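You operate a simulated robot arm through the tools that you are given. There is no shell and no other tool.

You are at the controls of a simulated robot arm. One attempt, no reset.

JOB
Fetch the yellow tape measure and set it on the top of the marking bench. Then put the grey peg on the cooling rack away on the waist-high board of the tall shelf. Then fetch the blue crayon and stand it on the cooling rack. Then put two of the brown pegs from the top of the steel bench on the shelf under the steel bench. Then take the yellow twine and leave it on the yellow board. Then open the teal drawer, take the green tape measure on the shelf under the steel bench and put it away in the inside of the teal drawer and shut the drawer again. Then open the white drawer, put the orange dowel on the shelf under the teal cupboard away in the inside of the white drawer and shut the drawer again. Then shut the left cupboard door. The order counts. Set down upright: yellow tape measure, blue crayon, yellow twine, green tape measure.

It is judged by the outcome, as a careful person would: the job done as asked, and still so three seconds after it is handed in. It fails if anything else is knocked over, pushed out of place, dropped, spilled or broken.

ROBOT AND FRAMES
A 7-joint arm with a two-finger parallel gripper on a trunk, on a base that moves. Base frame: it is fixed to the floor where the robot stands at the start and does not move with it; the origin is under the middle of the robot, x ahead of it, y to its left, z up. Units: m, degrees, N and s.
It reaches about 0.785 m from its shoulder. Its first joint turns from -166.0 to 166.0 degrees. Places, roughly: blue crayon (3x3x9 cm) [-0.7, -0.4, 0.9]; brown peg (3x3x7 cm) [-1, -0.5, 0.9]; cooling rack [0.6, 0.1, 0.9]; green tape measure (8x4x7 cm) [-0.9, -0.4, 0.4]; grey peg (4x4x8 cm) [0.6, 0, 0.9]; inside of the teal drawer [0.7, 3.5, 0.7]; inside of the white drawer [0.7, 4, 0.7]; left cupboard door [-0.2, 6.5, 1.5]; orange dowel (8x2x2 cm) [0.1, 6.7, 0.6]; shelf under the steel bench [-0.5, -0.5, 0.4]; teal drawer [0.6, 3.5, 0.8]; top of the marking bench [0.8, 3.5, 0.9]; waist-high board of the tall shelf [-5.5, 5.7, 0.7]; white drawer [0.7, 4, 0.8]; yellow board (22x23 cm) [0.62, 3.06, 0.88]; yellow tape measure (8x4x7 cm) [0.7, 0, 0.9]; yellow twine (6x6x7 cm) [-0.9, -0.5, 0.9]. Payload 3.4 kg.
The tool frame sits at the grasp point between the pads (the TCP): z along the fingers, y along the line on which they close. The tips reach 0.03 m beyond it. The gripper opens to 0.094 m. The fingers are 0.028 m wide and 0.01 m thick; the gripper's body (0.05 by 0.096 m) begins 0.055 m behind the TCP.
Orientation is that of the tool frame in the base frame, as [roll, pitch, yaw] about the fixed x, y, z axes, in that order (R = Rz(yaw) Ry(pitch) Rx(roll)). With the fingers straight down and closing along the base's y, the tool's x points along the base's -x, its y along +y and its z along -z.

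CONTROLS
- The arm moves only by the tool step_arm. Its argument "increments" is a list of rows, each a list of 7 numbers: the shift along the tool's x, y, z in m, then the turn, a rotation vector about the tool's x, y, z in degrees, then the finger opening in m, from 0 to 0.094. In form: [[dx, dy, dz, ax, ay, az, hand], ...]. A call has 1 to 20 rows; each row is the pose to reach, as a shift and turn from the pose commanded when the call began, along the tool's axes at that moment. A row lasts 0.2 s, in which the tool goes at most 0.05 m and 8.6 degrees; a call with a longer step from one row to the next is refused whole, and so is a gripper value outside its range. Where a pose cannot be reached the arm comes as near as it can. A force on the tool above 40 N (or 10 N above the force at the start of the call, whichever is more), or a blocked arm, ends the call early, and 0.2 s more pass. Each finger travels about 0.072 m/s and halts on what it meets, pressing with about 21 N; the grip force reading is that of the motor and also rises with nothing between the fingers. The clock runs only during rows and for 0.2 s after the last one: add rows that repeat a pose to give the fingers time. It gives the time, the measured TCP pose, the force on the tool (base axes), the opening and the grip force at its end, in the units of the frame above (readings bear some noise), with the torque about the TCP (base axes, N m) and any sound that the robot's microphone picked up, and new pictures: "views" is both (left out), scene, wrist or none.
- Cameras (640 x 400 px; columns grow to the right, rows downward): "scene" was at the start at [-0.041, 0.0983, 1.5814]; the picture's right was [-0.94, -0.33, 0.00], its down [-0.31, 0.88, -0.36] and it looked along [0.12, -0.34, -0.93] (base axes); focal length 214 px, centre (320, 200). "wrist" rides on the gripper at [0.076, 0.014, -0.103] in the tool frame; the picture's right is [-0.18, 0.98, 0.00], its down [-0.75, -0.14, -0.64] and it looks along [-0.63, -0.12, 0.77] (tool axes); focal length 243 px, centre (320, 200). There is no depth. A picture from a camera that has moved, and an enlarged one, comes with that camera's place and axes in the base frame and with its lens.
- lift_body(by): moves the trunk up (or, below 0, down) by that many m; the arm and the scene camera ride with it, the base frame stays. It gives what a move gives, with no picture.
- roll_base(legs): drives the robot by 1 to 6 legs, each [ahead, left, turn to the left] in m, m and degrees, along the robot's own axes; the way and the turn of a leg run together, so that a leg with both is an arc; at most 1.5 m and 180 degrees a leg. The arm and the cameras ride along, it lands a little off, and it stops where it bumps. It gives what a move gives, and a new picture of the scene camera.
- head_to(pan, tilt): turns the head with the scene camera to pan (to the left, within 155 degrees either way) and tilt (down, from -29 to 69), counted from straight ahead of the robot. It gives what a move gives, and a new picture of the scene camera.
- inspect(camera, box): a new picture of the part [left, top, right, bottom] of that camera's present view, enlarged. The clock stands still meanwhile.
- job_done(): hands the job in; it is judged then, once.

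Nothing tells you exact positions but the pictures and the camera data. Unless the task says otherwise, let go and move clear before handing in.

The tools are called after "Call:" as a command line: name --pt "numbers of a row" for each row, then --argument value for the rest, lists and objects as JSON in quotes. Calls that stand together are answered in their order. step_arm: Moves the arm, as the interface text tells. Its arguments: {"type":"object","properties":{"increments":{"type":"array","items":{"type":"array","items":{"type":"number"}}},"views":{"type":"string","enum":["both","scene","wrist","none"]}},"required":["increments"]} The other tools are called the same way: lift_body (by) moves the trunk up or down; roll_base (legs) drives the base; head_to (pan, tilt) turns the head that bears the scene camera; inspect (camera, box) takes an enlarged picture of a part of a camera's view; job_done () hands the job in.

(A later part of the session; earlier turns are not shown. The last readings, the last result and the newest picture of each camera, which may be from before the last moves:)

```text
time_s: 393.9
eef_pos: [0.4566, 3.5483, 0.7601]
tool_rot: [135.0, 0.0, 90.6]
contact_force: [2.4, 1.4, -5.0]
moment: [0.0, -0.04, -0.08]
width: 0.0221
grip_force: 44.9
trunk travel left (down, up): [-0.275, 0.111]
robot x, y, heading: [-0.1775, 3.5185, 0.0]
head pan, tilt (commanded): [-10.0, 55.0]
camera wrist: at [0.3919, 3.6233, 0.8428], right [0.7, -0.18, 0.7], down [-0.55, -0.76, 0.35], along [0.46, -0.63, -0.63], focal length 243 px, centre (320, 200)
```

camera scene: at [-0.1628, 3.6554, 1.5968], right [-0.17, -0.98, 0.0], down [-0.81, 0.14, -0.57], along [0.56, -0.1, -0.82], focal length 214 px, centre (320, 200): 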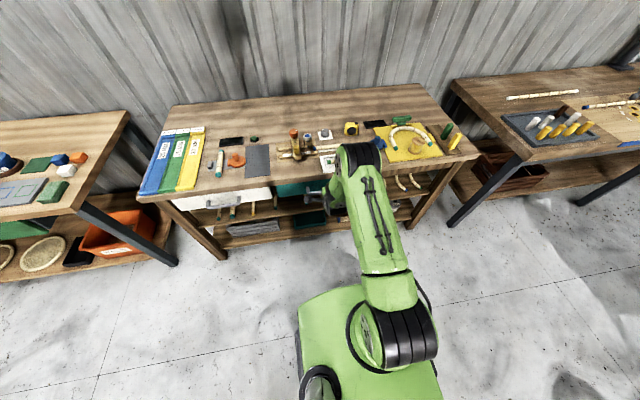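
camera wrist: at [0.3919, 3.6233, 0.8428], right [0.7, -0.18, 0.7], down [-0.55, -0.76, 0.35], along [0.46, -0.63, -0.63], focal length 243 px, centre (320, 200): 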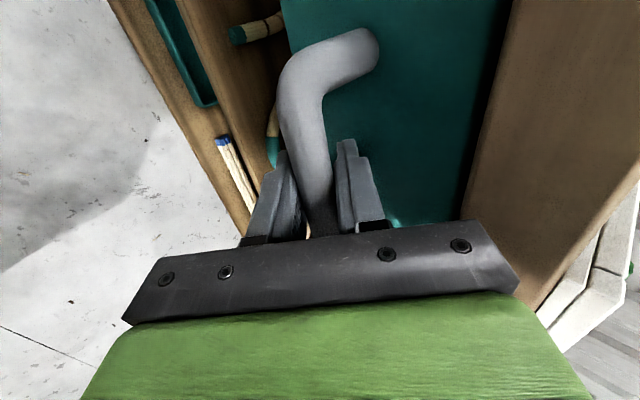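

The bar is now gripped (2.2 cm). I pull the drawer straight out with the arm.

Call:
step_arm --pt "0 -0.014 -0.014 0 0 0 0.005" --pt "0 -0.028 -0.028 0 0 0 0.005" --pt "0 -0.042 -0.042 0 0 0 0.005" --pt "0 -0.057 -0.057 0 0 0 0.005" --pt "0 -0.071 -0.071 0 0 0 0.005" --views "both"

```text
time_s: 395.1
eef_pos: [0.3556, 3.5485, 0.7611]
tool_rot: [134.7, -0.3, 90.5]
contact_force: [-1.6, 3.1, 6.0]
moment: [0.08, 0.16, 0.03]
width: 0.0222
grip_force: 44.7
trunk travel left (down, up): [-0.275, 0.111]
robot x, y, heading: [-0.1773, 3.5148, -0.0]
head pan, tilt (commanded): [-10.0, 55.0]
camera scene: at [-0.1659, 3.6558, 1.5968], right [-0.17, -0.98, 0.0], down [-0.81, 0.14, -0.57], along [0.57, -0.1, -0.82], focal length 214 px, centre (320, 200)
camera wrist: at [0.2904, 3.6234, 0.8427], right [0.69, -0.18, 0.7], down [-0.55, -0.76, 0.35], along [0.47, -0.63, -0.63], focal length 243 px, centre (320, 200)
```

scene: 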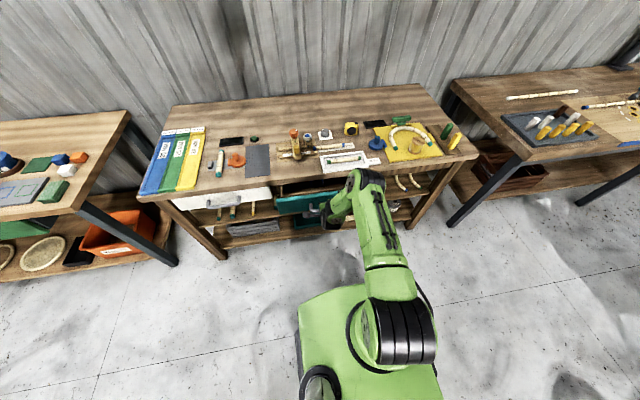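
wrist: 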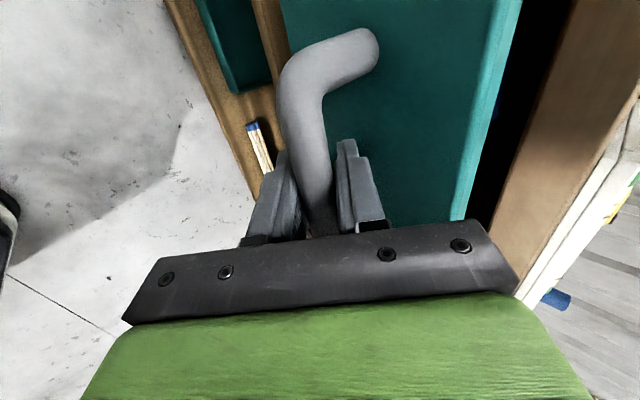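

The drawer is sliding out (10 cm so far). I continue by driving the base back.

Call:
roll_base --legs '[[-0.1, 0, 0]]'

Call:
inspect --camera "scene" --box '[220, 140, 460, 290]'

```text
time_s: 396.2
eef_pos: [0.2548, 3.5478, 0.7598]
tool_rot: [134.9, -0.2, 90.6]
contact_force: [-0.2, 4.8, 2.5]
moment: [0.06, -0.34, -0.09]
width: 0.0224
grip_force: 44.6
trunk travel left (down, up): [-0.275, 0.111]
robot x, y, heading: [-0.2736, 3.5177, 0.0]
head pan, tilt (commanded): [-10.0, 55.0]
camera scene: at [-0.266, 3.6559, 1.5968], right [-0.17, -0.98, 0.0], down [-0.81, 0.14, -0.57], along [0.57, -0.1, -0.82], focal length 214 px, centre (320, 200)
```

scene: 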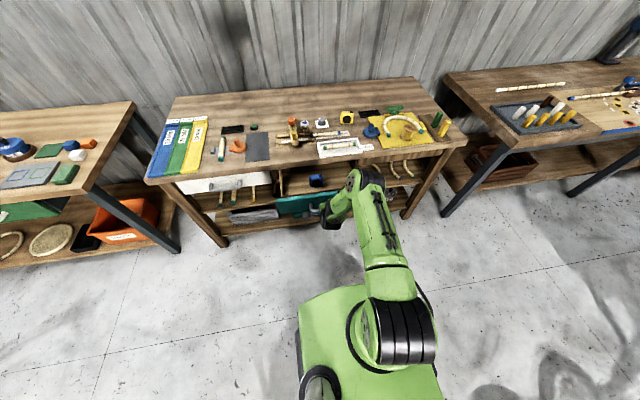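

```text
2.67 times, centred on (340, 215) of scene
camera zoom: at [-0.266, 3.6559, 1.5968], right [-0.17, -0.98, 0.0], down [-0.81, 0.14, -0.57], along [0.57, -0.1, -0.82], focal length 572 px, centre (267, 160)
```

zoom: 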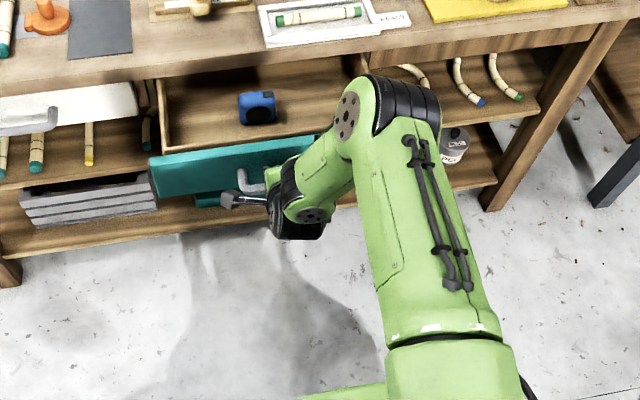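

Drawer open about 20 cm, with a blue tape measure inside. I pull a little more for working room.

Call:
roll_base --legs '[[-0.05, 0, 0]]'

Call:
inspect --camera "scene" --box '[220, 140, 460, 290]'

```text
time_s: 397.2
eef_pos: [0.2056, 3.5477, 0.7598]
tool_rot: [134.7, -0.1, 90.7]
contact_force: [-1.5, 1.6, 1.2]
moment: [0.29, -0.34, 0.11]
width: 0.0223
grip_force: 44.8
trunk travel left (down, up): [-0.275, 0.111]
robot x, y, heading: [-0.3234, 3.5185, 0.1]
head pan, tilt (commanded): [-10.0, 55.0]
camera scene: at [-0.3167, 3.6555, 1.5968], right [-0.17, -0.98, 0.0], down [-0.81, 0.14, -0.57], along [0.57, -0.1, -0.82], focal length 214 px, centre (320, 200)
```

scene: 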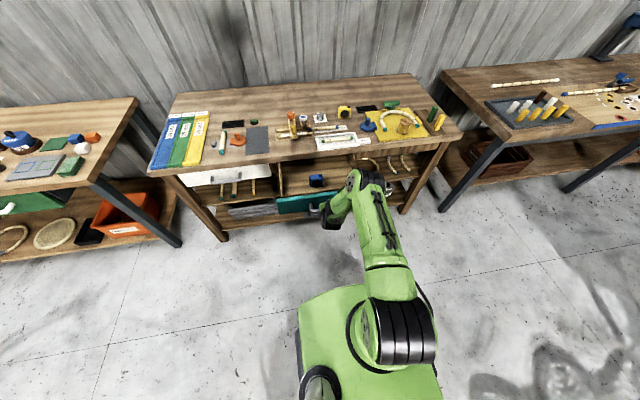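

```text
2.67 times, centred on (340, 215) of scene
camera zoom: at [-0.3167, 3.6555, 1.5968], right [-0.17, -0.98, 0.0], down [-0.81, 0.14, -0.57], along [0.57, -0.1, -0.82], focal length 572 px, centre (267, 160)
```

zoom: 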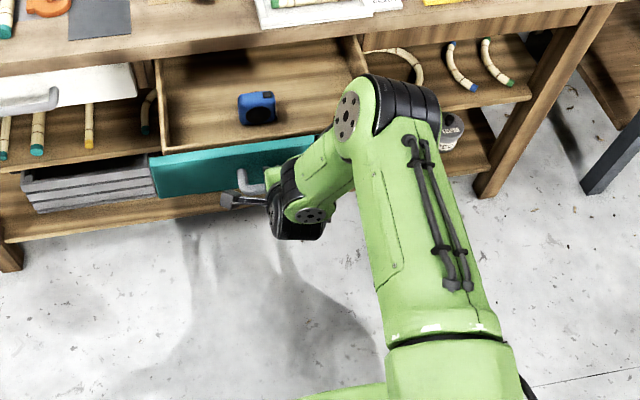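

Open about 25 cm — enough. I release the handle and retreat along the approach line.

Call:
step_arm --pt "0 0 0 0 0 0 0.03" --pt "0 0 0 0 0 0 0.042" --pt "0 0 -0.001 0 0 0 0.042" --views "wrist"

Call:
step_arm --pt "0 0 -0.03 0 0 0 0.042" --pt "0 0 -0.07 0 0 0 0.042" --pt "0 0 -0.11 0 0 0 0.042" --pt "0 0.02 -0.15 0 0 0 0.042" --views "both"

```text
time_s: 398.0
eef_pos: [0.2054, 3.5481, 0.7602]
tool_rot: [135.0, -0.2, 90.6]
contact_force: [0.5, -0.1, 0.1]
moment: [0.02, -0.02, -0.02]
width: 0.0421
grip_force: 0.1
trunk travel left (down, up): [-0.275, 0.111]
robot x, y, heading: [-0.3268, 3.5186, -0.1]
head pan, tilt (commanded): [-10.0, 55.0]
camera wrist: at [0.141, 3.6235, 0.8428], right [0.7, -0.18, 0.7], down [-0.55, -0.76, 0.35], along [0.47, -0.62, -0.63], focal length 243 px, centre (320, 200)
```

wrist: 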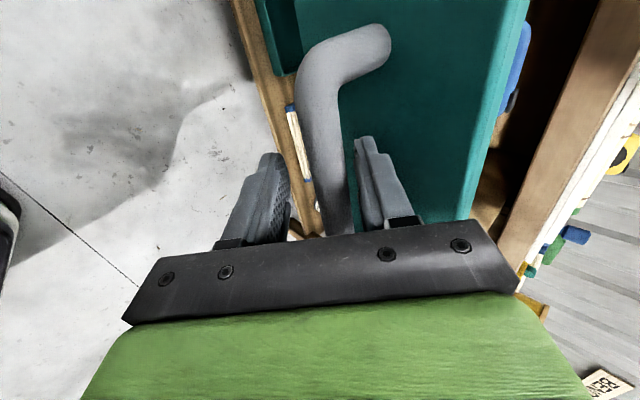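

```text
time_s: 399.0
eef_pos: [0.1102, 3.5457, 0.8822]
tool_rot: [134.8, -0.1, 90.6]
contact_force: [-0.5, -0.4, -0.6]
moment: [0.02, 0.02, 0.01]
width: 0.0421
grip_force: 0.1
trunk travel left (down, up): [-0.275, 0.111]
robot x, y, heading: [-0.3265, 3.5182, -0.1]
head pan, tilt (commanded): [-10.0, 55.0]
camera scene: at [-0.3157, 3.6557, 1.5968], right [-0.17, -0.98, 0.0], down [-0.81, 0.14, -0.57], along [0.57, -0.1, -0.82], focal length 214 px, centre (320, 200)
camera wrist: at [0.0457, 3.6209, 0.9643], right [0.7, -0.18, 0.7], down [-0.55, -0.76, 0.35], along [0.47, -0.63, -0.63], focal length 243 px, centre (320, 200)
```

scene: 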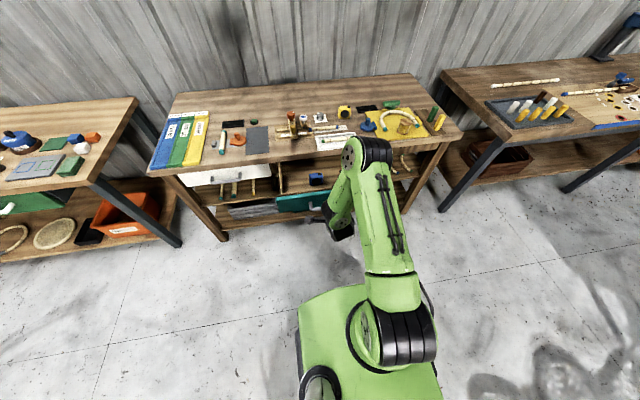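
wrist: 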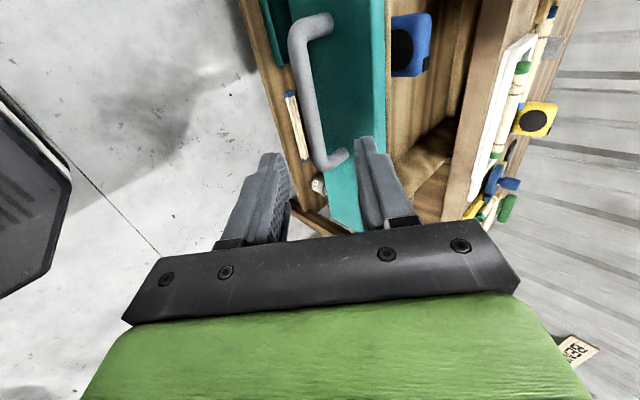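

The drawer stays open. I bring the hand back upright and turn it to the normal orientation for the green tape measure.

Call:
step_arm --pt "0 0.019 -0.035 6.4 0 0 0.06" --pt "0 0.038 -0.07 12.8 0 0 0.06" --pt "0 0.057 -0.106 19.3 0 0 0.06" --pt "0 0.076 -0.141 25.7 0 0 0.06" --pt "0 0.096 -0.177 32.1 0 0 0.06" --pt "0 0.115 -0.212 38.6 0 0 0.06" --pt "0 0.134 -0.2475 45 0 0 0.06" --views "none"

Call:
step_arm --pt "0 0 0 0 0 -8 0.06" --pt "0 0 0 0 0 -16 0.06" --pt "0 0 0 0 0 -24 0.06" --pt "0 0 0 0 0 -32 0.06" --pt "0 0 0 0 0 -40 0.06" --pt "0 0 0 0 0 -48 0.06" --pt "0 0 0 0 0 -56 0.06" --pt "0 0 0 0 0 -64 0.06" --pt "0 0 0 0 0 -72 0.06" --pt "0 0 0 0 0 -80 0.06" --pt "0 0 0 0 0 -88 0.06" --pt "0 0 0 0 0 -90 0.06" --views "none"

Call:
head_to --pan 0 --tilt 60

Call:
inspect --camera "scene" --box '[200, 60, 440, 210]'

```text
time_s: 400.6
eef_pos: [0.0307, 3.546, 1.1501]
tool_rot: [180.0, -0.1, 90.5]
contact_force: [-0.2, 0.3, -0.3]
moment: [-0.04, -0.01, 0.01]
width: 0.0599
grip_force: 0.1
trunk travel left (down, up): [-0.275, 0.111]
robot x, y, heading: [-0.3265, 3.5173, 0.1]
head pan, tilt (commanded): [-10.0, 55.0]
```

```text
time_s: 403.2
eef_pos: [0.0319, 3.5462, 1.1494]
tool_rot: [179.9, 0.1, -179.3]
contact_force: [0.4, 0.6, 0.4]
moment: [-0.02, -0.04, -0.02]
width: 0.0599
grip_force: 0.1
trunk travel left (down, up): [-0.275, 0.111]
robot x, y, heading: [-0.3247, 3.5182, -0.0]
head pan, tilt (commanded): [-10.0, 55.0]
```

```text
time_s: 403.9
eef_pos: [0.0325, 3.5474, 1.1497]
tool_rot: [179.9, 0.1, -179.3]
contact_force: [-0.1, -0.1, 0.6]
moment: [0.01, 0.01, 0.0]
width: 0.06
grip_force: 0.0
trunk travel left (down, up): [-0.275, 0.111]
robot x, y, heading: [-0.3271, 3.5159, 0.1]
head pan, tilt (commanded): [0.0, 60.0]
camera scene: at [-0.3187, 3.6676, 1.5908], right [0.0, -1.0, 0.0], down [-0.87, 0.0, -0.5], along [0.5, 0.0, -0.87], focal length 214 px, centre (320, 200)
```

scene: 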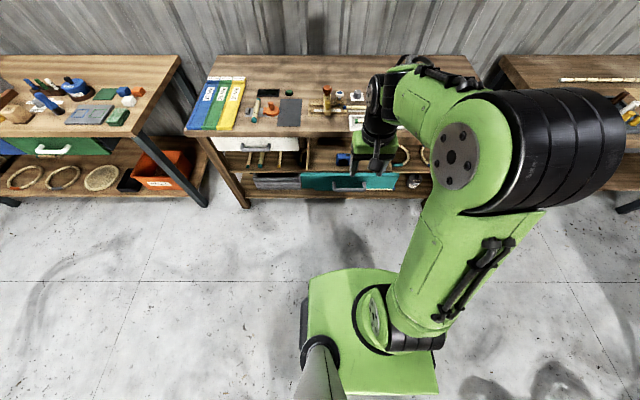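

```text
2.67 times, centred on (320, 135) of scene
camera zoom: at [-0.3187, 3.6676, 1.5908], right [0.0, -1.0, 0.0], down [-0.87, 0.0, -0.5], along [0.5, 0.0, -0.87], focal length 572 px, centre (320, 373)
```

zoom: 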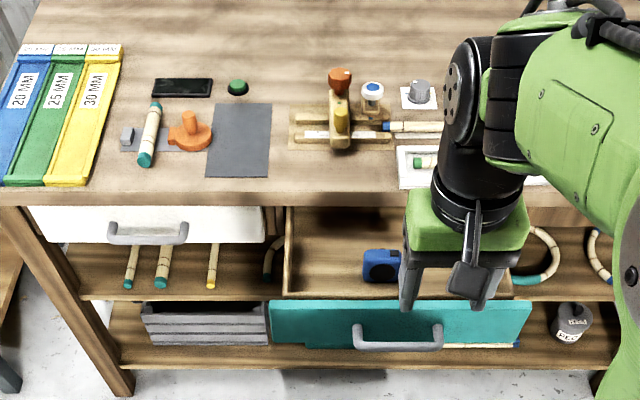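

Drawer's free floor is at its right part (y≈3.37–3.52) beside the blue tape measure. Now I drive back to the steel bench for the green tape measure.

Call:
roll_base --legs '[[0, -0.75, 0], [0.1, 0, 0], [0, 0, -90]]'

Call:
roll_base --legs '[[1.3, 0, 0]]'

```text
time_s: 412.4
eef_pos: [-0.1901, 2.4182, 1.1495]
tool_rot: [179.9, 0.1, 91.9]
contact_force: [-0.7, -0.2, 0.2]
moment: [0.0, -0.03, -0.02]
width: 0.0602
grip_force: 0.0
trunk travel left (down, up): [-0.275, 0.111]
robot x, y, heading: [-0.2276, 2.7782, -88.9]
head pan, tilt (commanded): [0.0, 60.0]
camera scene: at [-0.0751, 2.7714, 1.5908], right [-1.0, -0.02, 0.0], down [-0.02, 0.87, -0.5], along [0.01, -0.5, -0.87], focal length 214 px, centre (320, 200)
```

scene: 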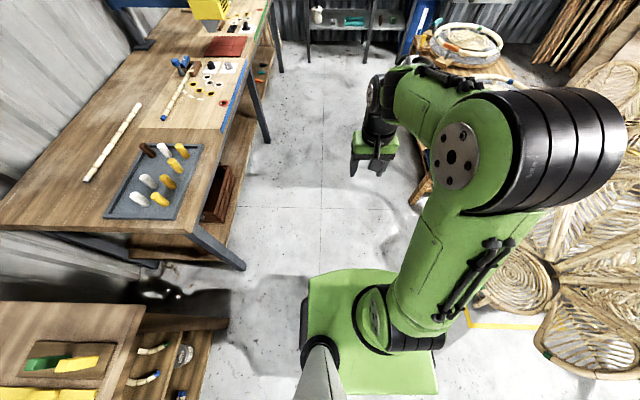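

```text
time_s: 418.9
eef_pos: [-0.159, 1.1262, 1.1488]
tool_rot: [179.9, 0.1, 92.0]
contact_force: [0.4, 0.2, 0.4]
moment: [0.0, 0.01, 0.0]
width: 0.0602
grip_force: 0.0
trunk travel left (down, up): [-0.275, 0.111]
robot x, y, heading: [-0.1962, 1.4826, -88.5]
head pan, tilt (commanded): [0.0, 60.0]
camera scene: at [-0.0444, 1.4794, 1.5908], right [-1.0, -0.03, 0.0], down [-0.02, 0.87, -0.5], along [0.01, -0.5, -0.87], focal length 214 px, centre (320, 200)
```

scene: 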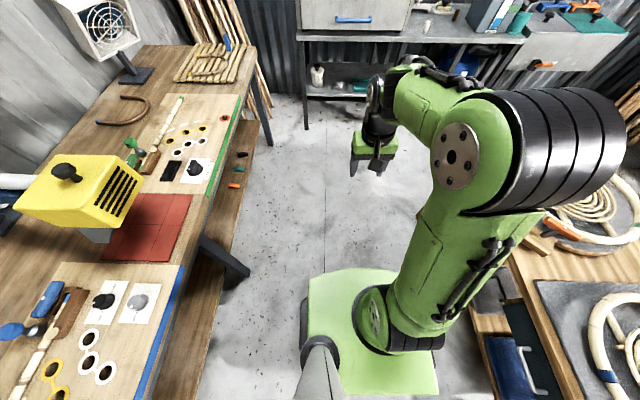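

Call:
roll_base --legs '[[1.15, 0, -1.5], [0, -0.65, 0]]'

Call:
head_to --pan 0 --tilt 50

Call:
inspect --camera "scene" --box '[230, 170, 430, 310]'

```text
time_s: 427.9
eef_pos: [-0.7581, -0.0431, 1.15]
tool_rot: [179.9, 0.1, 92.2]
contact_force: [0.0, -0.3, 0.2]
moment: [-0.01, 0.02, -0.03]
width: 0.06
grip_force: 0.1
trunk travel left (down, up): [-0.275, 0.111]
robot x, y, heading: [-0.7965, 0.3102, -88.4]
head pan, tilt (commanded): [0.0, 60.0]
camera scene: at [-0.6455, 0.3109, 1.5908], right [-1.0, -0.03, 0.0], down [-0.02, 0.87, -0.5], along [0.01, -0.5, -0.87], focal length 214 px, centre (320, 200)
```

scene: 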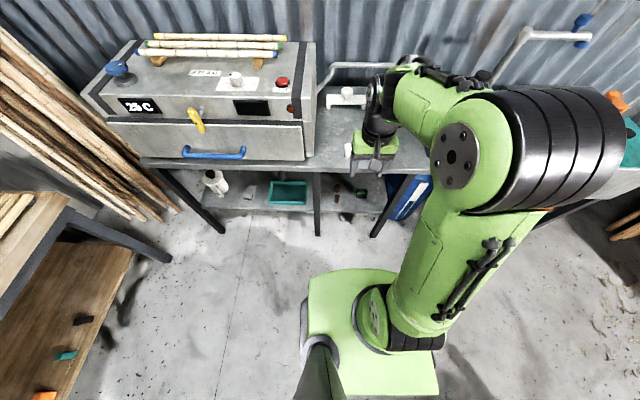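

```text
time_s: 428.6
eef_pos: [-0.7566, -0.0428, 1.1499]
tool_rot: [179.9, 0.1, 92.2]
contact_force: [0.2, -0.6, -0.1]
moment: [-0.04, 0.01, 0.0]
width: 0.0599
grip_force: 0.2
trunk travel left (down, up): [-0.275, 0.111]
robot x, y, heading: [-0.7988, 0.3142, -88.3]
head pan, tilt (commanded): [0.0, 50.0]
camera scene: at [-0.6443, 0.3006, 1.6033], right [-1.0, -0.03, 0.0], down [-0.02, 0.77, -0.64], along [0.02, -0.64, -0.77], focal length 214 px, centre (320, 200)
```

scene: 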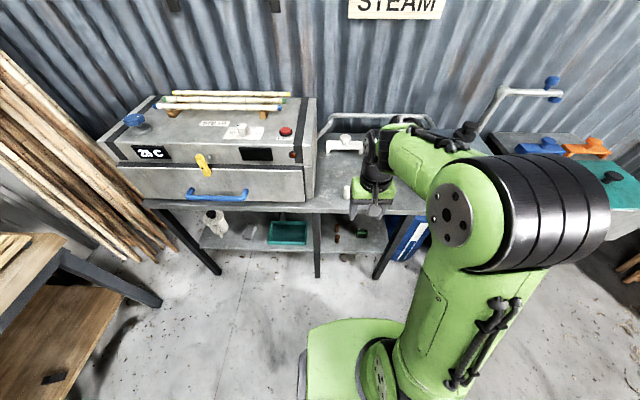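

```text
2.86 times, centred on (330, 240) of scene
camera zoom: at [-0.6443, 0.3006, 1.6033], right [-1.0, -0.03, 0.0], down [-0.02, 0.77, -0.64], along [0.02, -0.64, -0.77], focal length 613 px, centre (291, 86)
```

zoom: 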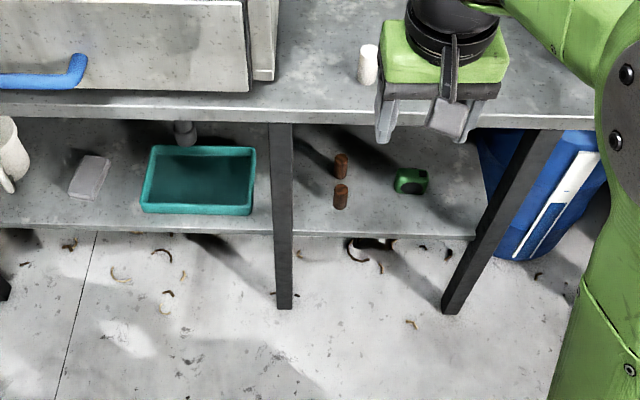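

Both brown pegs stand fine. I line the base up with the green tape measure, tilt the hand and go down as before.

Call:
roll_base --legs '[[0, -0.095, -1.6]]'

Call:
step_arm --pt "-0.022 -0.004 0.012 0 -7.5 0 0.06" --pt "-0.044 -0.008 0.024 0 -15 0 0.07" --pt "-0.066 -0.012 0.036 0 -22.5 0 0.08" --pt "-0.088 -0.016 0.048 0 -30 0 0.09" --pt "-0.11 -0.02 0.06 0 -37.5 0 0.094" --pt "-0.118 -0.024 0.072 0 -45 0 0.094" --views "none"

Call:
lift_body --by -0.27

Call:
step_arm --pt "0.032 0 0.032 0 0 0 0.094" --pt "0.064 0 0.064 0 0 0 0.094" --pt "0.096 0 0.096 0 0 0 0.094" --pt "0.128 0 0.128 0 0 0 0.094" --pt "0.16 0 0.16 0 0 0 0.094" --pt "0.192 0 0.192 0 0 0 0.094" --views "both"

```text
time_s: 429.8
eef_pos: [-0.8644, -0.0467, 1.149]
tool_rot: [179.8, 0.1, 90.7]
contact_force: [0.1, 0.2, 0.0]
moment: [-0.01, -0.06, 0.0]
width: 0.0602
grip_force: 0.1
trunk travel left (down, up): [-0.275, 0.111]
robot x, y, heading: [-0.8944, 0.3136, -89.9]
head pan, tilt (commanded): [0.0, 50.0]
camera scene: at [-0.7423, 0.295, 1.6035], right [-1.0, 0.0, 0.0], down [0.0, 0.77, -0.64], along [0.0, -0.64, -0.77], focal length 214 px, centre (320, 200)
```

scene: 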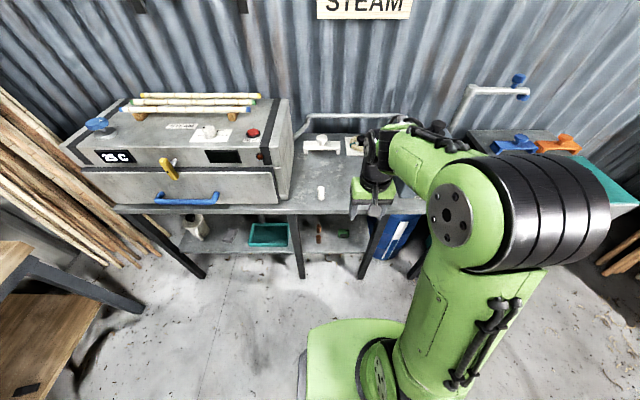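

```text
time_s: 431.2
eef_pos: [-0.8853, -0.1644, 1.0788]
tool_rot: [179.9, 45.1, 90.4]
contact_force: [-0.8, 1.0, -0.5]
moment: [0.03, 0.0, -0.02]
width: 0.0941
grip_force: 0.0
trunk travel left (down, up): [-0.275, 0.111]
robot x, y, heading: [-0.8907, 0.3124, -90.0]
head pan, tilt (commanded): [0.0, 50.0]
```

```text
time_s: 433.9
eef_pos: [-0.8843, -0.1645, 0.8095]
tool_rot: [179.8, 44.9, 90.5]
contact_force: [-0.3, 0.3, -0.5]
moment: [0.0, -0.03, 0.0]
width: 0.0942
grip_force: 0.2
trunk travel left (down, up): [-0.005, 0.381]
robot x, y, heading: [-0.8925, 0.3126, -89.8]
head pan, tilt (commanded): [0.0, 50.0]
```

```text
time_s: 435.3
eef_pos: [-0.8861, -0.1687, 0.5354]
tool_rot: [179.7, 45.1, 90.5]
contact_force: [-1.0, -0.5, -0.7]
moment: [-0.01, -0.03, 0.0]
width: 0.0939
grip_force: 0.0
trunk travel left (down, up): [-0.005, 0.381]
robot x, y, heading: [-0.8927, 0.3154, -89.6]
head pan, tilt (commanded): [0.0, 50.0]
camera scene: at [-0.7406, 0.2949, 1.3342], right [-1.0, 0.0, 0.0], down [0.0, 0.77, -0.64], along [0.0, -0.64, -0.77], focal length 214 px, centre (320, 200)
camera wrist: at [-0.8742, -0.0418, 0.5543], right [0.98, -0.12, 0.13], down [-0.14, -0.08, 0.99], along [-0.11, -0.99, -0.09], focal length 243 px, centre (320, 200)
```

scene: 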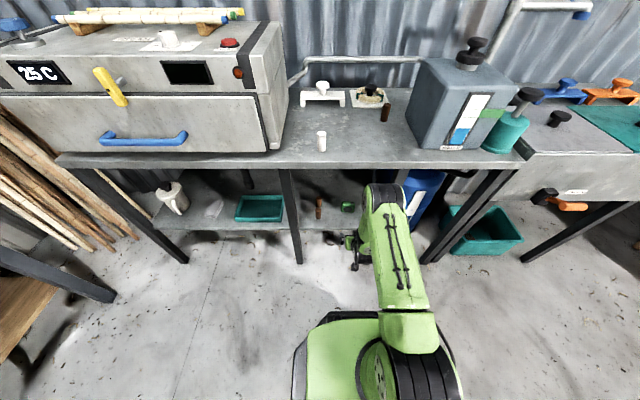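
wrist: 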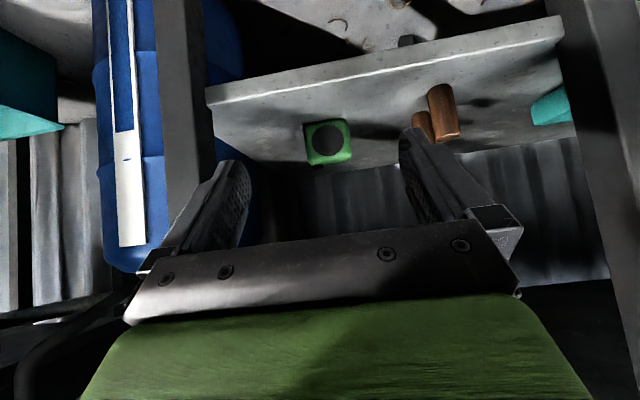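

Call:
inspect --camera "wrist" --box '[260, 90, 400, 180]'

```text
4.44 times, centred on (330, 135) of wrist
camera zoom: at [-0.8742, -0.0418, 0.5543], right [0.98, -0.12, 0.13], down [-0.14, -0.08, 0.99], along [-0.11, -0.99, -0.09], focal length 1078 px, centre (276, 489)
```

zoom: 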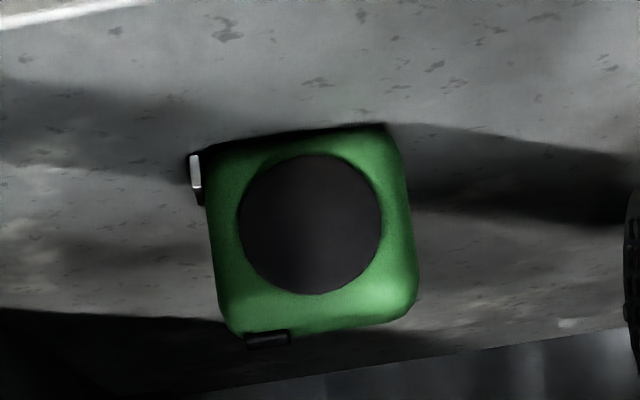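

The tape measure faces me, turned about 5° and with its hook at the left-bottom; I'll grip its upper half across its width. I turn the hand 5° and move in over it.

Call:
step_arm --pt "-0.0283 -0.002 0.0283 1.9 0 1.9 0.094" --pt "-0.0566 -0.004 0.0566 3.8 0 3.8 0.094" --pt "-0.0849 -0.005 0.0849 3.8 0 3.8 0.094" --views "none"

Call:
roll_base --legs '[[0.06, 0, 0]]'

Call:
inspect --camera "wrist" --box '[160, 0, 480, 240]'

```text
time_s: 436.1
eef_pos: [-0.8884, -0.2876, 0.538]
tool_rot: [179.7, 45.0, 85.0]
contact_force: [-0.2, -0.8, 0.3]
moment: [0.02, 0.0, -0.02]
width: 0.094
grip_force: 0.1
trunk travel left (down, up): [-0.005, 0.381]
robot x, y, heading: [-0.8933, 0.312, -89.9]
head pan, tilt (commanded): [0.0, 50.0]
```

```text
time_s: 437.1
eef_pos: [-0.8889, -0.3455, 0.5372]
tool_rot: [179.8, 45.0, 85.1]
contact_force: [-1.6, 0.4, -0.3]
moment: [-0.01, -0.01, 0.01]
width: 0.0939
grip_force: 0.1
trunk travel left (down, up): [-0.005, 0.381]
robot x, y, heading: [-0.8926, 0.2509, -89.9]
head pan, tilt (commanded): [0.0, 50.0]
camera scene: at [-0.7406, 0.235, 1.3342], right [-1.0, 0.0, 0.0], down [0.0, 0.77, -0.64], along [0.0, -0.64, -0.77], focal length 214 px, centre (320, 200)
```

scene: 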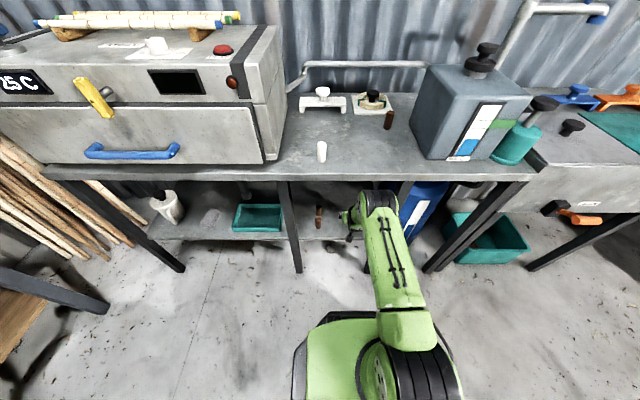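

```text
1.67 times, centred on (320, 120) of wrist
camera zoom: at [-0.8644, -0.2217, 0.5558], right [0.97, -0.21, 0.13], down [-0.15, -0.07, 0.99], along [-0.2, -0.98, -0.1], focal length 404 px, centre (320, 333)
```

zoom: 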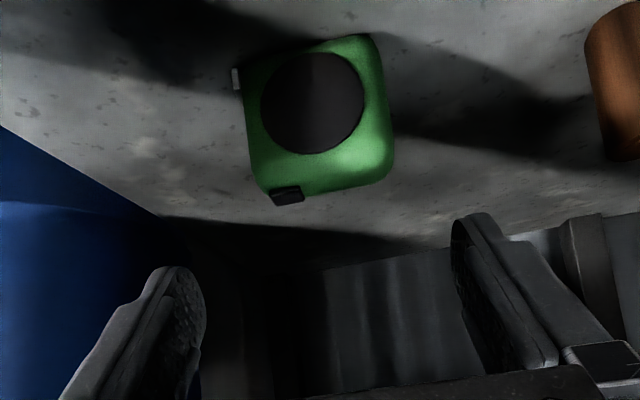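

The tape measure is nearly square to the bench after all, so I turn back 4°, move over its centre and check.

Call:
step_arm --pt "-0.02 0.0015 0.02 -1.4 0 -1.4 0.094" --pt "-0.04 0.003 0.04 -2.8 0 -2.8 0.094" --pt "-0.04 0.003 0.04 -2.8 0 -2.8 0.094" --views "wrist"

```text
time_s: 437.9
eef_pos: [-0.8892, -0.4027, 0.5364]
tool_rot: [179.9, 45.0, 89.0]
contact_force: [-0.1, -0.2, 1.7]
moment: [0.01, 0.03, -0.03]
width: 0.0941
grip_force: 0.1
trunk travel left (down, up): [-0.005, 0.381]
robot x, y, heading: [-0.8898, 0.2497, -89.8]
head pan, tilt (commanded): [0.0, 50.0]
camera wrist: at [-0.8752, -0.2771, 0.5543], right [0.98, -0.14, 0.13], down [-0.14, -0.08, 0.99], along [-0.13, -0.99, -0.1], focal length 243 px, centre (320, 200)
```

wrist: 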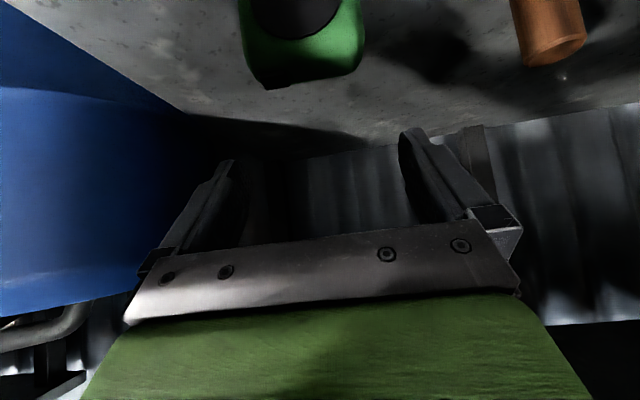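

Centred within a couple of millimetres. I lower around it and close.

Call:
step_arm --pt "0.018 -0.002 0.018 0 0 0 0.094" --pt "0.036 -0.002 0.036 0 0 0 0.094" --pt "0.052 -0.002 0.052 0 0 0 0.094" --views "wrist"

```text
time_s: 438.7
eef_pos: [-0.8889, -0.4036, 0.4644]
tool_rot: [179.8, 45.0, 89.2]
contact_force: [-0.5, -0.3, 0.2]
moment: [-0.02, 0.02, -0.01]
width: 0.0942
grip_force: 0.1
trunk travel left (down, up): [-0.005, 0.381]
robot x, y, heading: [-0.8894, 0.2502, -90.1]
head pan, tilt (commanded): [0.0, 50.0]
camera wrist: at [-0.875, -0.2772, 0.4822], right [0.98, -0.14, 0.13], down [-0.14, -0.08, 0.99], along [-0.13, -0.99, -0.09], focal length 243 px, centre (320, 200)
```

wrist: 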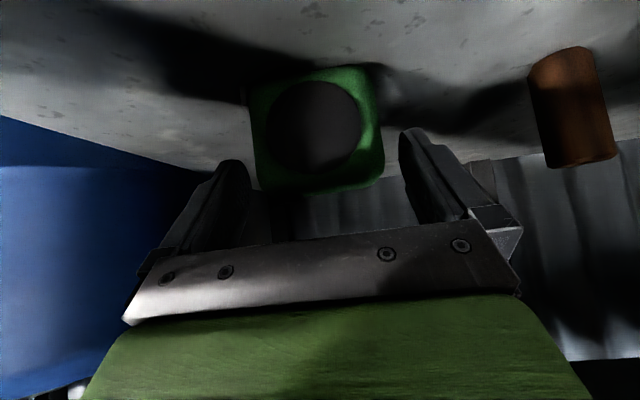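

Call:
step_arm --pt "0 -0.001 0.007 0 0 0 0.094" --pt "0 -0.001 0.007 0 0 0 0.08" --pt "0 -0.001 0.007 0 0 0 0.05" --pt "0 -0.001 0.007 0 0 0 0.04" --pt "0 -0.001 0.007 0 0 0 0.04" --pt "0 -0.001 0.007 0 0 0 0.04" --views "wrist"

```text
time_s: 440.1
eef_pos: [-0.8908, -0.4066, 0.4591]
tool_rot: [179.8, 45.0, 89.1]
contact_force: [-0.3, 0.8, 0.6]
moment: [-0.04, -0.08, 0.02]
width: 0.0743
grip_force: 21.2
trunk travel left (down, up): [-0.005, 0.381]
robot x, y, heading: [-0.8956, 0.2561, -89.7]
head pan, tilt (commanded): [0.0, 50.0]
camera wrist: at [-0.8766, -0.2813, 0.4778], right [0.98, -0.14, 0.13], down [-0.14, -0.08, 0.99], along [-0.13, -0.99, -0.1], focal length 243 px, centre (320, 200)
```

wrist: 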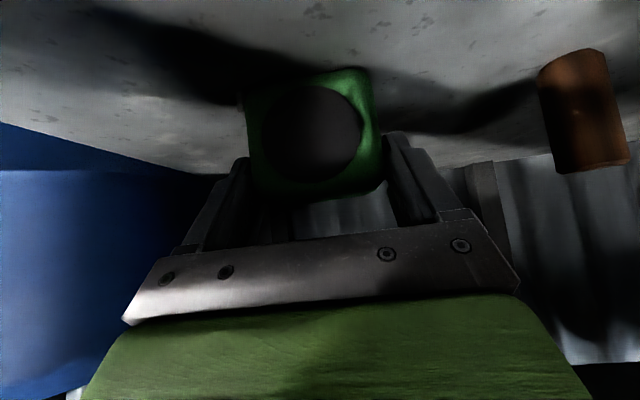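

Gripped (7.4 cm). I lift slightly and look whether it hangs straight.

Call:
step_arm --pt "-0.014 0 -0.014 0 0 0 0.04" --pt "-0.028 0 -0.028 0 0 0 0.04" --views "wrist"

```text
time_s: 440.7
eef_pos: [-0.8909, -0.4073, 0.4996]
tool_rot: [179.8, 44.9, 89.1]
contact_force: [-0.2, -0.3, -2.9]
moment: [0.0, -0.02, -0.01]
width: 0.0745
grip_force: 20.9
trunk travel left (down, up): [-0.005, 0.381]
robot x, y, heading: [-0.8946, 0.2527, -89.8]
head pan, tilt (commanded): [0.0, 50.0]
camera wrist: at [-0.8765, -0.2817, 0.5183], right [0.98, -0.14, 0.13], down [-0.14, -0.08, 0.99], along [-0.13, -0.99, -0.1], focal length 243 px, centre (320, 200)
```

wrist: 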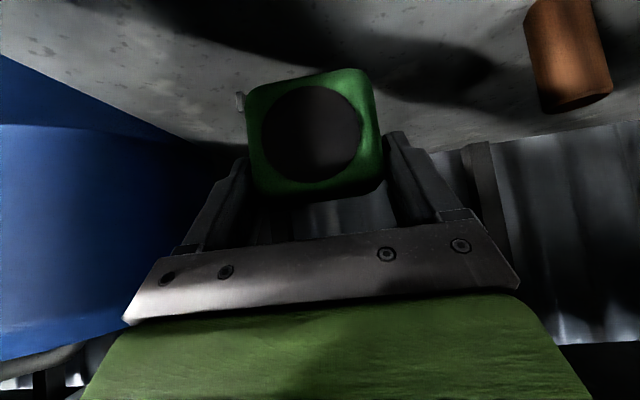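

It hangs straight. Backing out from under the bench.

Call:
roll_base --legs '[[-0.09, 0, 0]]'

Call:
step_arm --pt "0.0283 0 -0.0283 0 0 0 0.04" --pt "0.0566 0 -0.0566 0 0 0 0.04" --pt "0.0849 0 -0.0849 0 0 0 0.04" --pt "0.1061 0 -0.1061 0 0 0 0.04" --views "both"

```text
time_s: 441.8
eef_pos: [-0.8924, -0.3173, 0.5005]
tool_rot: [179.8, 45.0, 88.9]
contact_force: [0.5, 0.5, -3.0]
moment: [0.0, 0.0, 0.0]
width: 0.0743
grip_force: 20.6
trunk travel left (down, up): [-0.005, 0.381]
robot x, y, heading: [-0.8934, 0.3399, -89.8]
head pan, tilt (commanded): [0.0, 50.0]
camera scene: at [-0.7407, 0.3256, 1.3342], right [-1.0, 0.0, 0.0], down [0.0, 0.77, -0.64], along [0.0, -0.64, -0.77], focal length 214 px, centre (320, 200)
```

scene: 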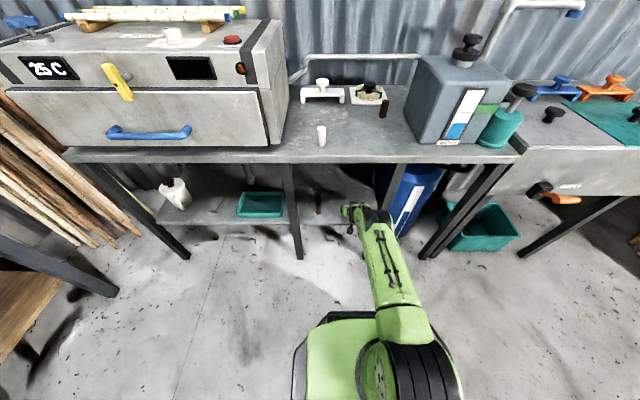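

```text
time_s: 442.8
eef_pos: [-0.8899, -0.1686, 0.5002]
tool_rot: [179.8, 45.0, 89.0]
contact_force: [-0.5, 0.9, -2.8]
moment: [0.06, 0.02, -0.02]
width: 0.0743
grip_force: 21.0
trunk travel left (down, up): [-0.005, 0.381]
robot x, y, heading: [-0.8947, 0.3411, -89.6]
head pan, tilt (commanded): [0.0, 50.0]
camera scene: at [-0.7407, 0.3252, 1.3342], right [-1.0, 0.0, 0.0], down [0.0, 0.77, -0.64], along [0.0, -0.64, -0.77], focal length 214 px, centre (320, 200)
camera wrist: at [-0.8751, -0.0424, 0.5177], right [0.98, -0.14, 0.13], down [-0.14, -0.08, 0.99], along [-0.13, -0.99, -0.1], focal length 243 px, centre (320, 200)
```

scene: 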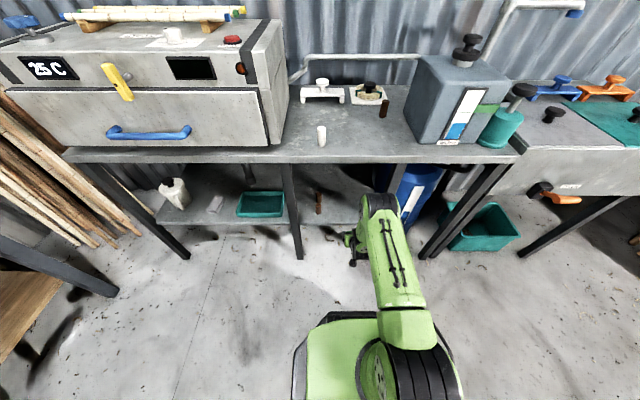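
wrist: 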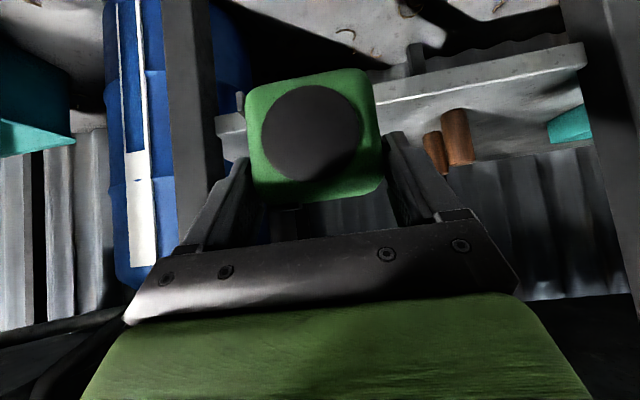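

Clear of the bench. I raise trunk and arm, and will set it briefly on the empty part of the steel bench to regrip it from above.

Call:
step_arm --pt "0.025 0 -0.025 0 0 0 0.04" --views "none"

Call:
lift_body --by 0.27

Call:
step_arm --pt "-0.03 0 -0.03 0 0 0 0.04" --pt "-0.06 0 -0.06 0 0 0 0.04" --pt "-0.09 0 -0.09 0 0 0 0.04" --pt "-0.12 0 -0.12 0 0 0 0.04" --pt "-0.15 0 -0.15 0 0 0 0.04" --pt "-0.18 0 -0.18 0 0 0 0.04" --views "none"

Call:
roll_base --legs '[[0.17, 0, 0]]'

Call:
inspect --camera "wrist" --box '[0, 0, 640, 400]'

```text
time_s: 443.2
eef_pos: [-0.8888, -0.1335, 0.501]
tool_rot: [179.8, 45.1, 89.0]
contact_force: [-0.6, -0.4, -2.4]
moment: [0.02, 0.01, 0.02]
width: 0.074
grip_force: 20.9
trunk travel left (down, up): [-0.005, 0.381]
robot x, y, heading: [-0.8915, 0.3403, -90.1]
head pan, tilt (commanded): [0.0, 50.0]
```

```text
time_s: 445.9
eef_pos: [-0.8894, -0.1344, 0.7696]
tool_rot: [179.8, 45.1, 89.0]
contact_force: [0.6, 0.5, -2.0]
moment: [-0.01, -0.01, -0.04]
width: 0.0741
grip_force: 21.3
trunk travel left (down, up): [-0.275, 0.111]
robot x, y, heading: [-0.8922, 0.3406, -89.7]
head pan, tilt (commanded): [0.0, 50.0]
```

```text
time_s: 447.4
eef_pos: [-0.8926, -0.1333, 1.0265]
tool_rot: [179.8, 45.1, 89.2]
contact_force: [0.3, -0.1, -1.4]
moment: [0.03, 0.0, 0.04]
width: 0.0741
grip_force: 20.7
trunk travel left (down, up): [-0.275, 0.111]
robot x, y, heading: [-0.8881, 0.3436, -90.2]
head pan, tilt (commanded): [0.0, 50.0]
```

```text
time_s: 448.8
eef_pos: [-0.8931, -0.305, 1.0261]
tool_rot: [179.8, 44.9, 89.0]
contact_force: [-0.1, -0.4, -2.8]
moment: [0.01, 0.01, 0.0]
width: 0.0744
grip_force: 20.7
trunk travel left (down, up): [-0.275, 0.111]
robot x, y, heading: [-0.8914, 0.1702, -90.0]
head pan, tilt (commanded): [0.0, 50.0]
camera scene: at [-0.7406, 0.1536, 1.6033], right [-1.0, 0.0, 0.0], down [0.0, 0.77, -0.64], along [0.0, -0.64, -0.77], focal length 214 px, centre (320, 200)
```

scene: 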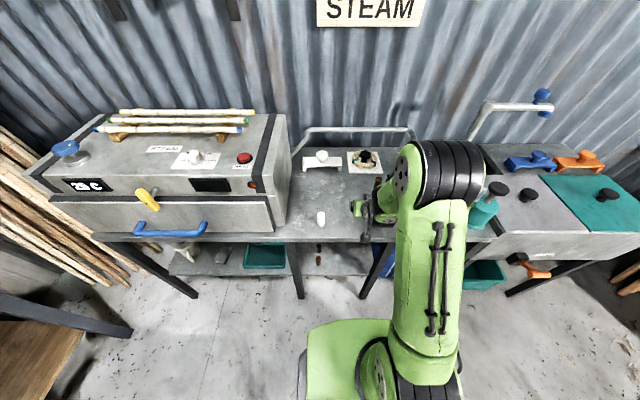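

```text
1.00 times, centred on (320, 200) of wrist (not enlarged: the box is as wide or as high as the picture)
camera zoom: at [-0.8784, -0.1794, 1.0433], right [0.98, -0.14, 0.13], down [-0.14, -0.08, 0.99], along [-0.13, -0.99, -0.1], focal length 243 px, centre (320, 200)
```

zoom: 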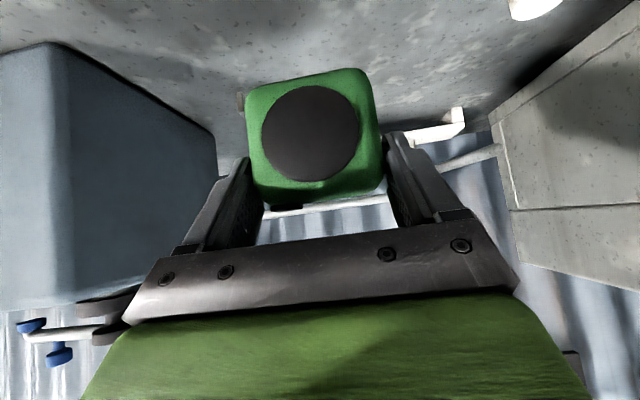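

Call:
step_arm --pt "-0.0142 0.003 0.0424 0 0 0 0.04" --pt "-0.0283 0.006 0.0849 0 0 0 0.04" --pt "-0.0212 0.008 0.1131 0 0 0 0.04" --pt "-0.0071 0.008 0.1273 0 0 0 0.04" --views "wrist"

Call:
step_arm --pt "0.0021 0 0.0021 0 0 0 0.04" --pt "0.0042 0 0.0042 0 0 0 0.04" --views "none"

```text
time_s: 449.8
eef_pos: [-0.8873, -0.3987, 0.9413]
tool_rot: [179.9, 45.0, 89.1]
contact_force: [0.0, -0.1, -2.7]
moment: [0.03, 0.0, -0.01]
width: 0.0741
grip_force: 20.8
trunk travel left (down, up): [-0.275, 0.111]
robot x, y, heading: [-0.8941, 0.1751, -90.0]
head pan, tilt (commanded): [0.0, 50.0]
camera wrist: at [-0.8723, -0.273, 0.9592], right [0.98, -0.14, 0.13], down [-0.14, -0.08, 0.99], along [-0.13, -0.99, -0.1], focal length 243 px, centre (320, 200)
```

wrist: 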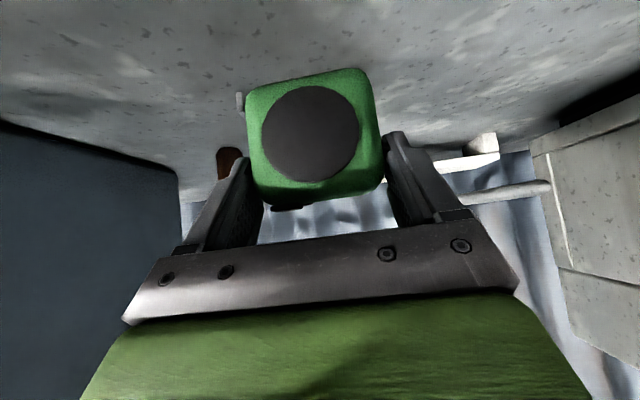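

```text
time_s: 450.4
eef_pos: [-0.8866, -0.3979, 0.9348]
tool_rot: [179.8, 45.0, 89.0]
contact_force: [0.7, 1.0, -2.9]
moment: [0.0, 0.03, 0.02]
width: 0.0742
grip_force: 20.8
trunk travel left (down, up): [-0.275, 0.111]
robot x, y, heading: [-0.8941, 0.176, -90.1]
head pan, tilt (commanded): [0.0, 50.0]
```

Call:
step_arm --pt "0.0018 0 0.0018 0 0 0 0.04" --pt "0.0035 0 0.0035 0 0 0 0.04" --views "none"

Call:
step_arm --pt "0.0018 0 0.0018 0 0 0 0.04" --pt "0.0028 0 0.0028 0 0 0 0.04" --views "none"

```text
time_s: 451.0
eef_pos: [-0.8865, -0.3995, 0.929]
tool_rot: [179.8, 45.0, 89.1]
contact_force: [-0.2, 0.5, -2.5]
moment: [0.02, 0.0, -0.01]
width: 0.0741
grip_force: 21.4
trunk travel left (down, up): [-0.275, 0.111]
robot x, y, heading: [-0.8927, 0.175, -89.9]
head pan, tilt (commanded): [0.0, 50.0]
```

```text
time_s: 451.6
eef_pos: [-0.8863, -0.3991, 0.9259]
tool_rot: [179.8, 45.0, 89.0]
contact_force: [0.2, 0.4, -2.0]
moment: [-0.01, 0.02, -0.02]
width: 0.0741
grip_force: 20.9
trunk travel left (down, up): [-0.275, 0.111]
robot x, y, heading: [-0.893, 0.1733, -89.8]
head pan, tilt (commanded): [0.0, 50.0]
```

Call:
step_arm --pt "0.0014 0 0.0014 0 0 0 0.04" --pt "0.0028 0 0.0028 0 0 0 0.04" --views "none"

Call:
step_arm --pt "0.0014 0 0.0014 0 0 0 0.04" --pt "0.0028 0 0.0028 0 0 0 0.04" --views "wrist"

```text
time_s: 452.2
eef_pos: [-0.8854, -0.4006, 0.9221]
tool_rot: [179.8, 45.0, 89.0]
contact_force: [0.4, 0.1, -2.7]
moment: [0.01, 0.0, 0.0]
width: 0.0742
grip_force: 20.7
trunk travel left (down, up): [-0.275, 0.111]
robot x, y, heading: [-0.893, 0.1692, -90.1]
head pan, tilt (commanded): [0.0, 50.0]
```

```text
time_s: 452.8
eef_pos: [-0.886, -0.3985, 0.9206]
tool_rot: [179.8, 45.2, 88.9]
contact_force: [0.0, 0.2, 7.5]
moment: [0.17, -0.34, 0.04]
width: 0.0743
grip_force: 20.8
trunk travel left (down, up): [-0.275, 0.111]
robot x, y, heading: [-0.8959, 0.1735, -90.0]
head pan, tilt (commanded): [0.0, 50.0]
camera wrist: at [-0.8712, -0.2739, 0.9378], right [0.98, -0.14, 0.13], down [-0.15, -0.07, 0.99], along [-0.13, -0.99, -0.09], focal length 243 px, centre (320, 200)
```

wrist: 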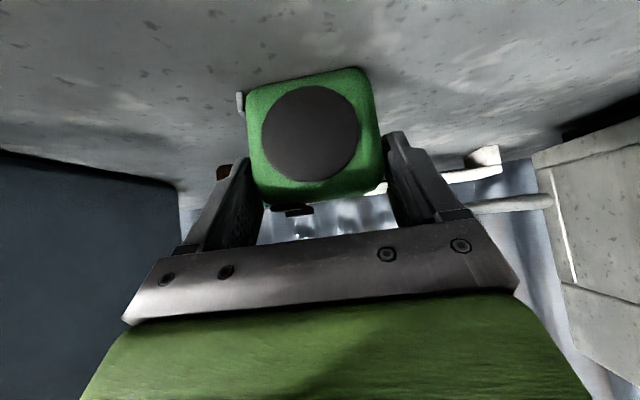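

Contact. Opening the fingers.

Call:
step_arm --pt "-0.001 0 -0.001 0 0 0 0.08" --pt "-0.001 0 -0.001 0 0 0 0.09" --pt "-0.001 0 -0.001 0 0 0 0.094" --pt "-0.001 0 -0.001 0 0 0 0.094" --views "wrist"

```text
time_s: 453.8
eef_pos: [-0.8864, -0.3995, 0.9193]
tool_rot: [179.8, 45.0, 89.0]
contact_force: [0.7, -0.5, 0.4]
moment: [0.03, 0.01, 0.01]
width: 0.0942
grip_force: 0.1
trunk travel left (down, up): [-0.275, 0.111]
robot x, y, heading: [-0.8927, 0.1706, -90.1]
head pan, tilt (commanded): [0.0, 50.0]
camera wrist: at [-0.8711, -0.2737, 0.9379], right [0.98, -0.14, 0.13], down [-0.14, -0.08, 0.99], along [-0.13, -0.99, -0.1], focal length 243 px, centre (320, 200)
```

wrist: 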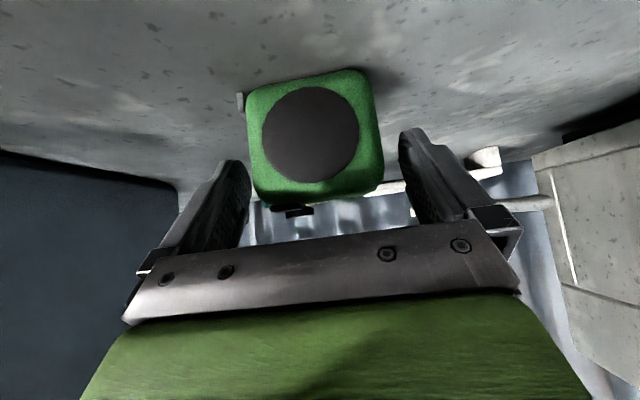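

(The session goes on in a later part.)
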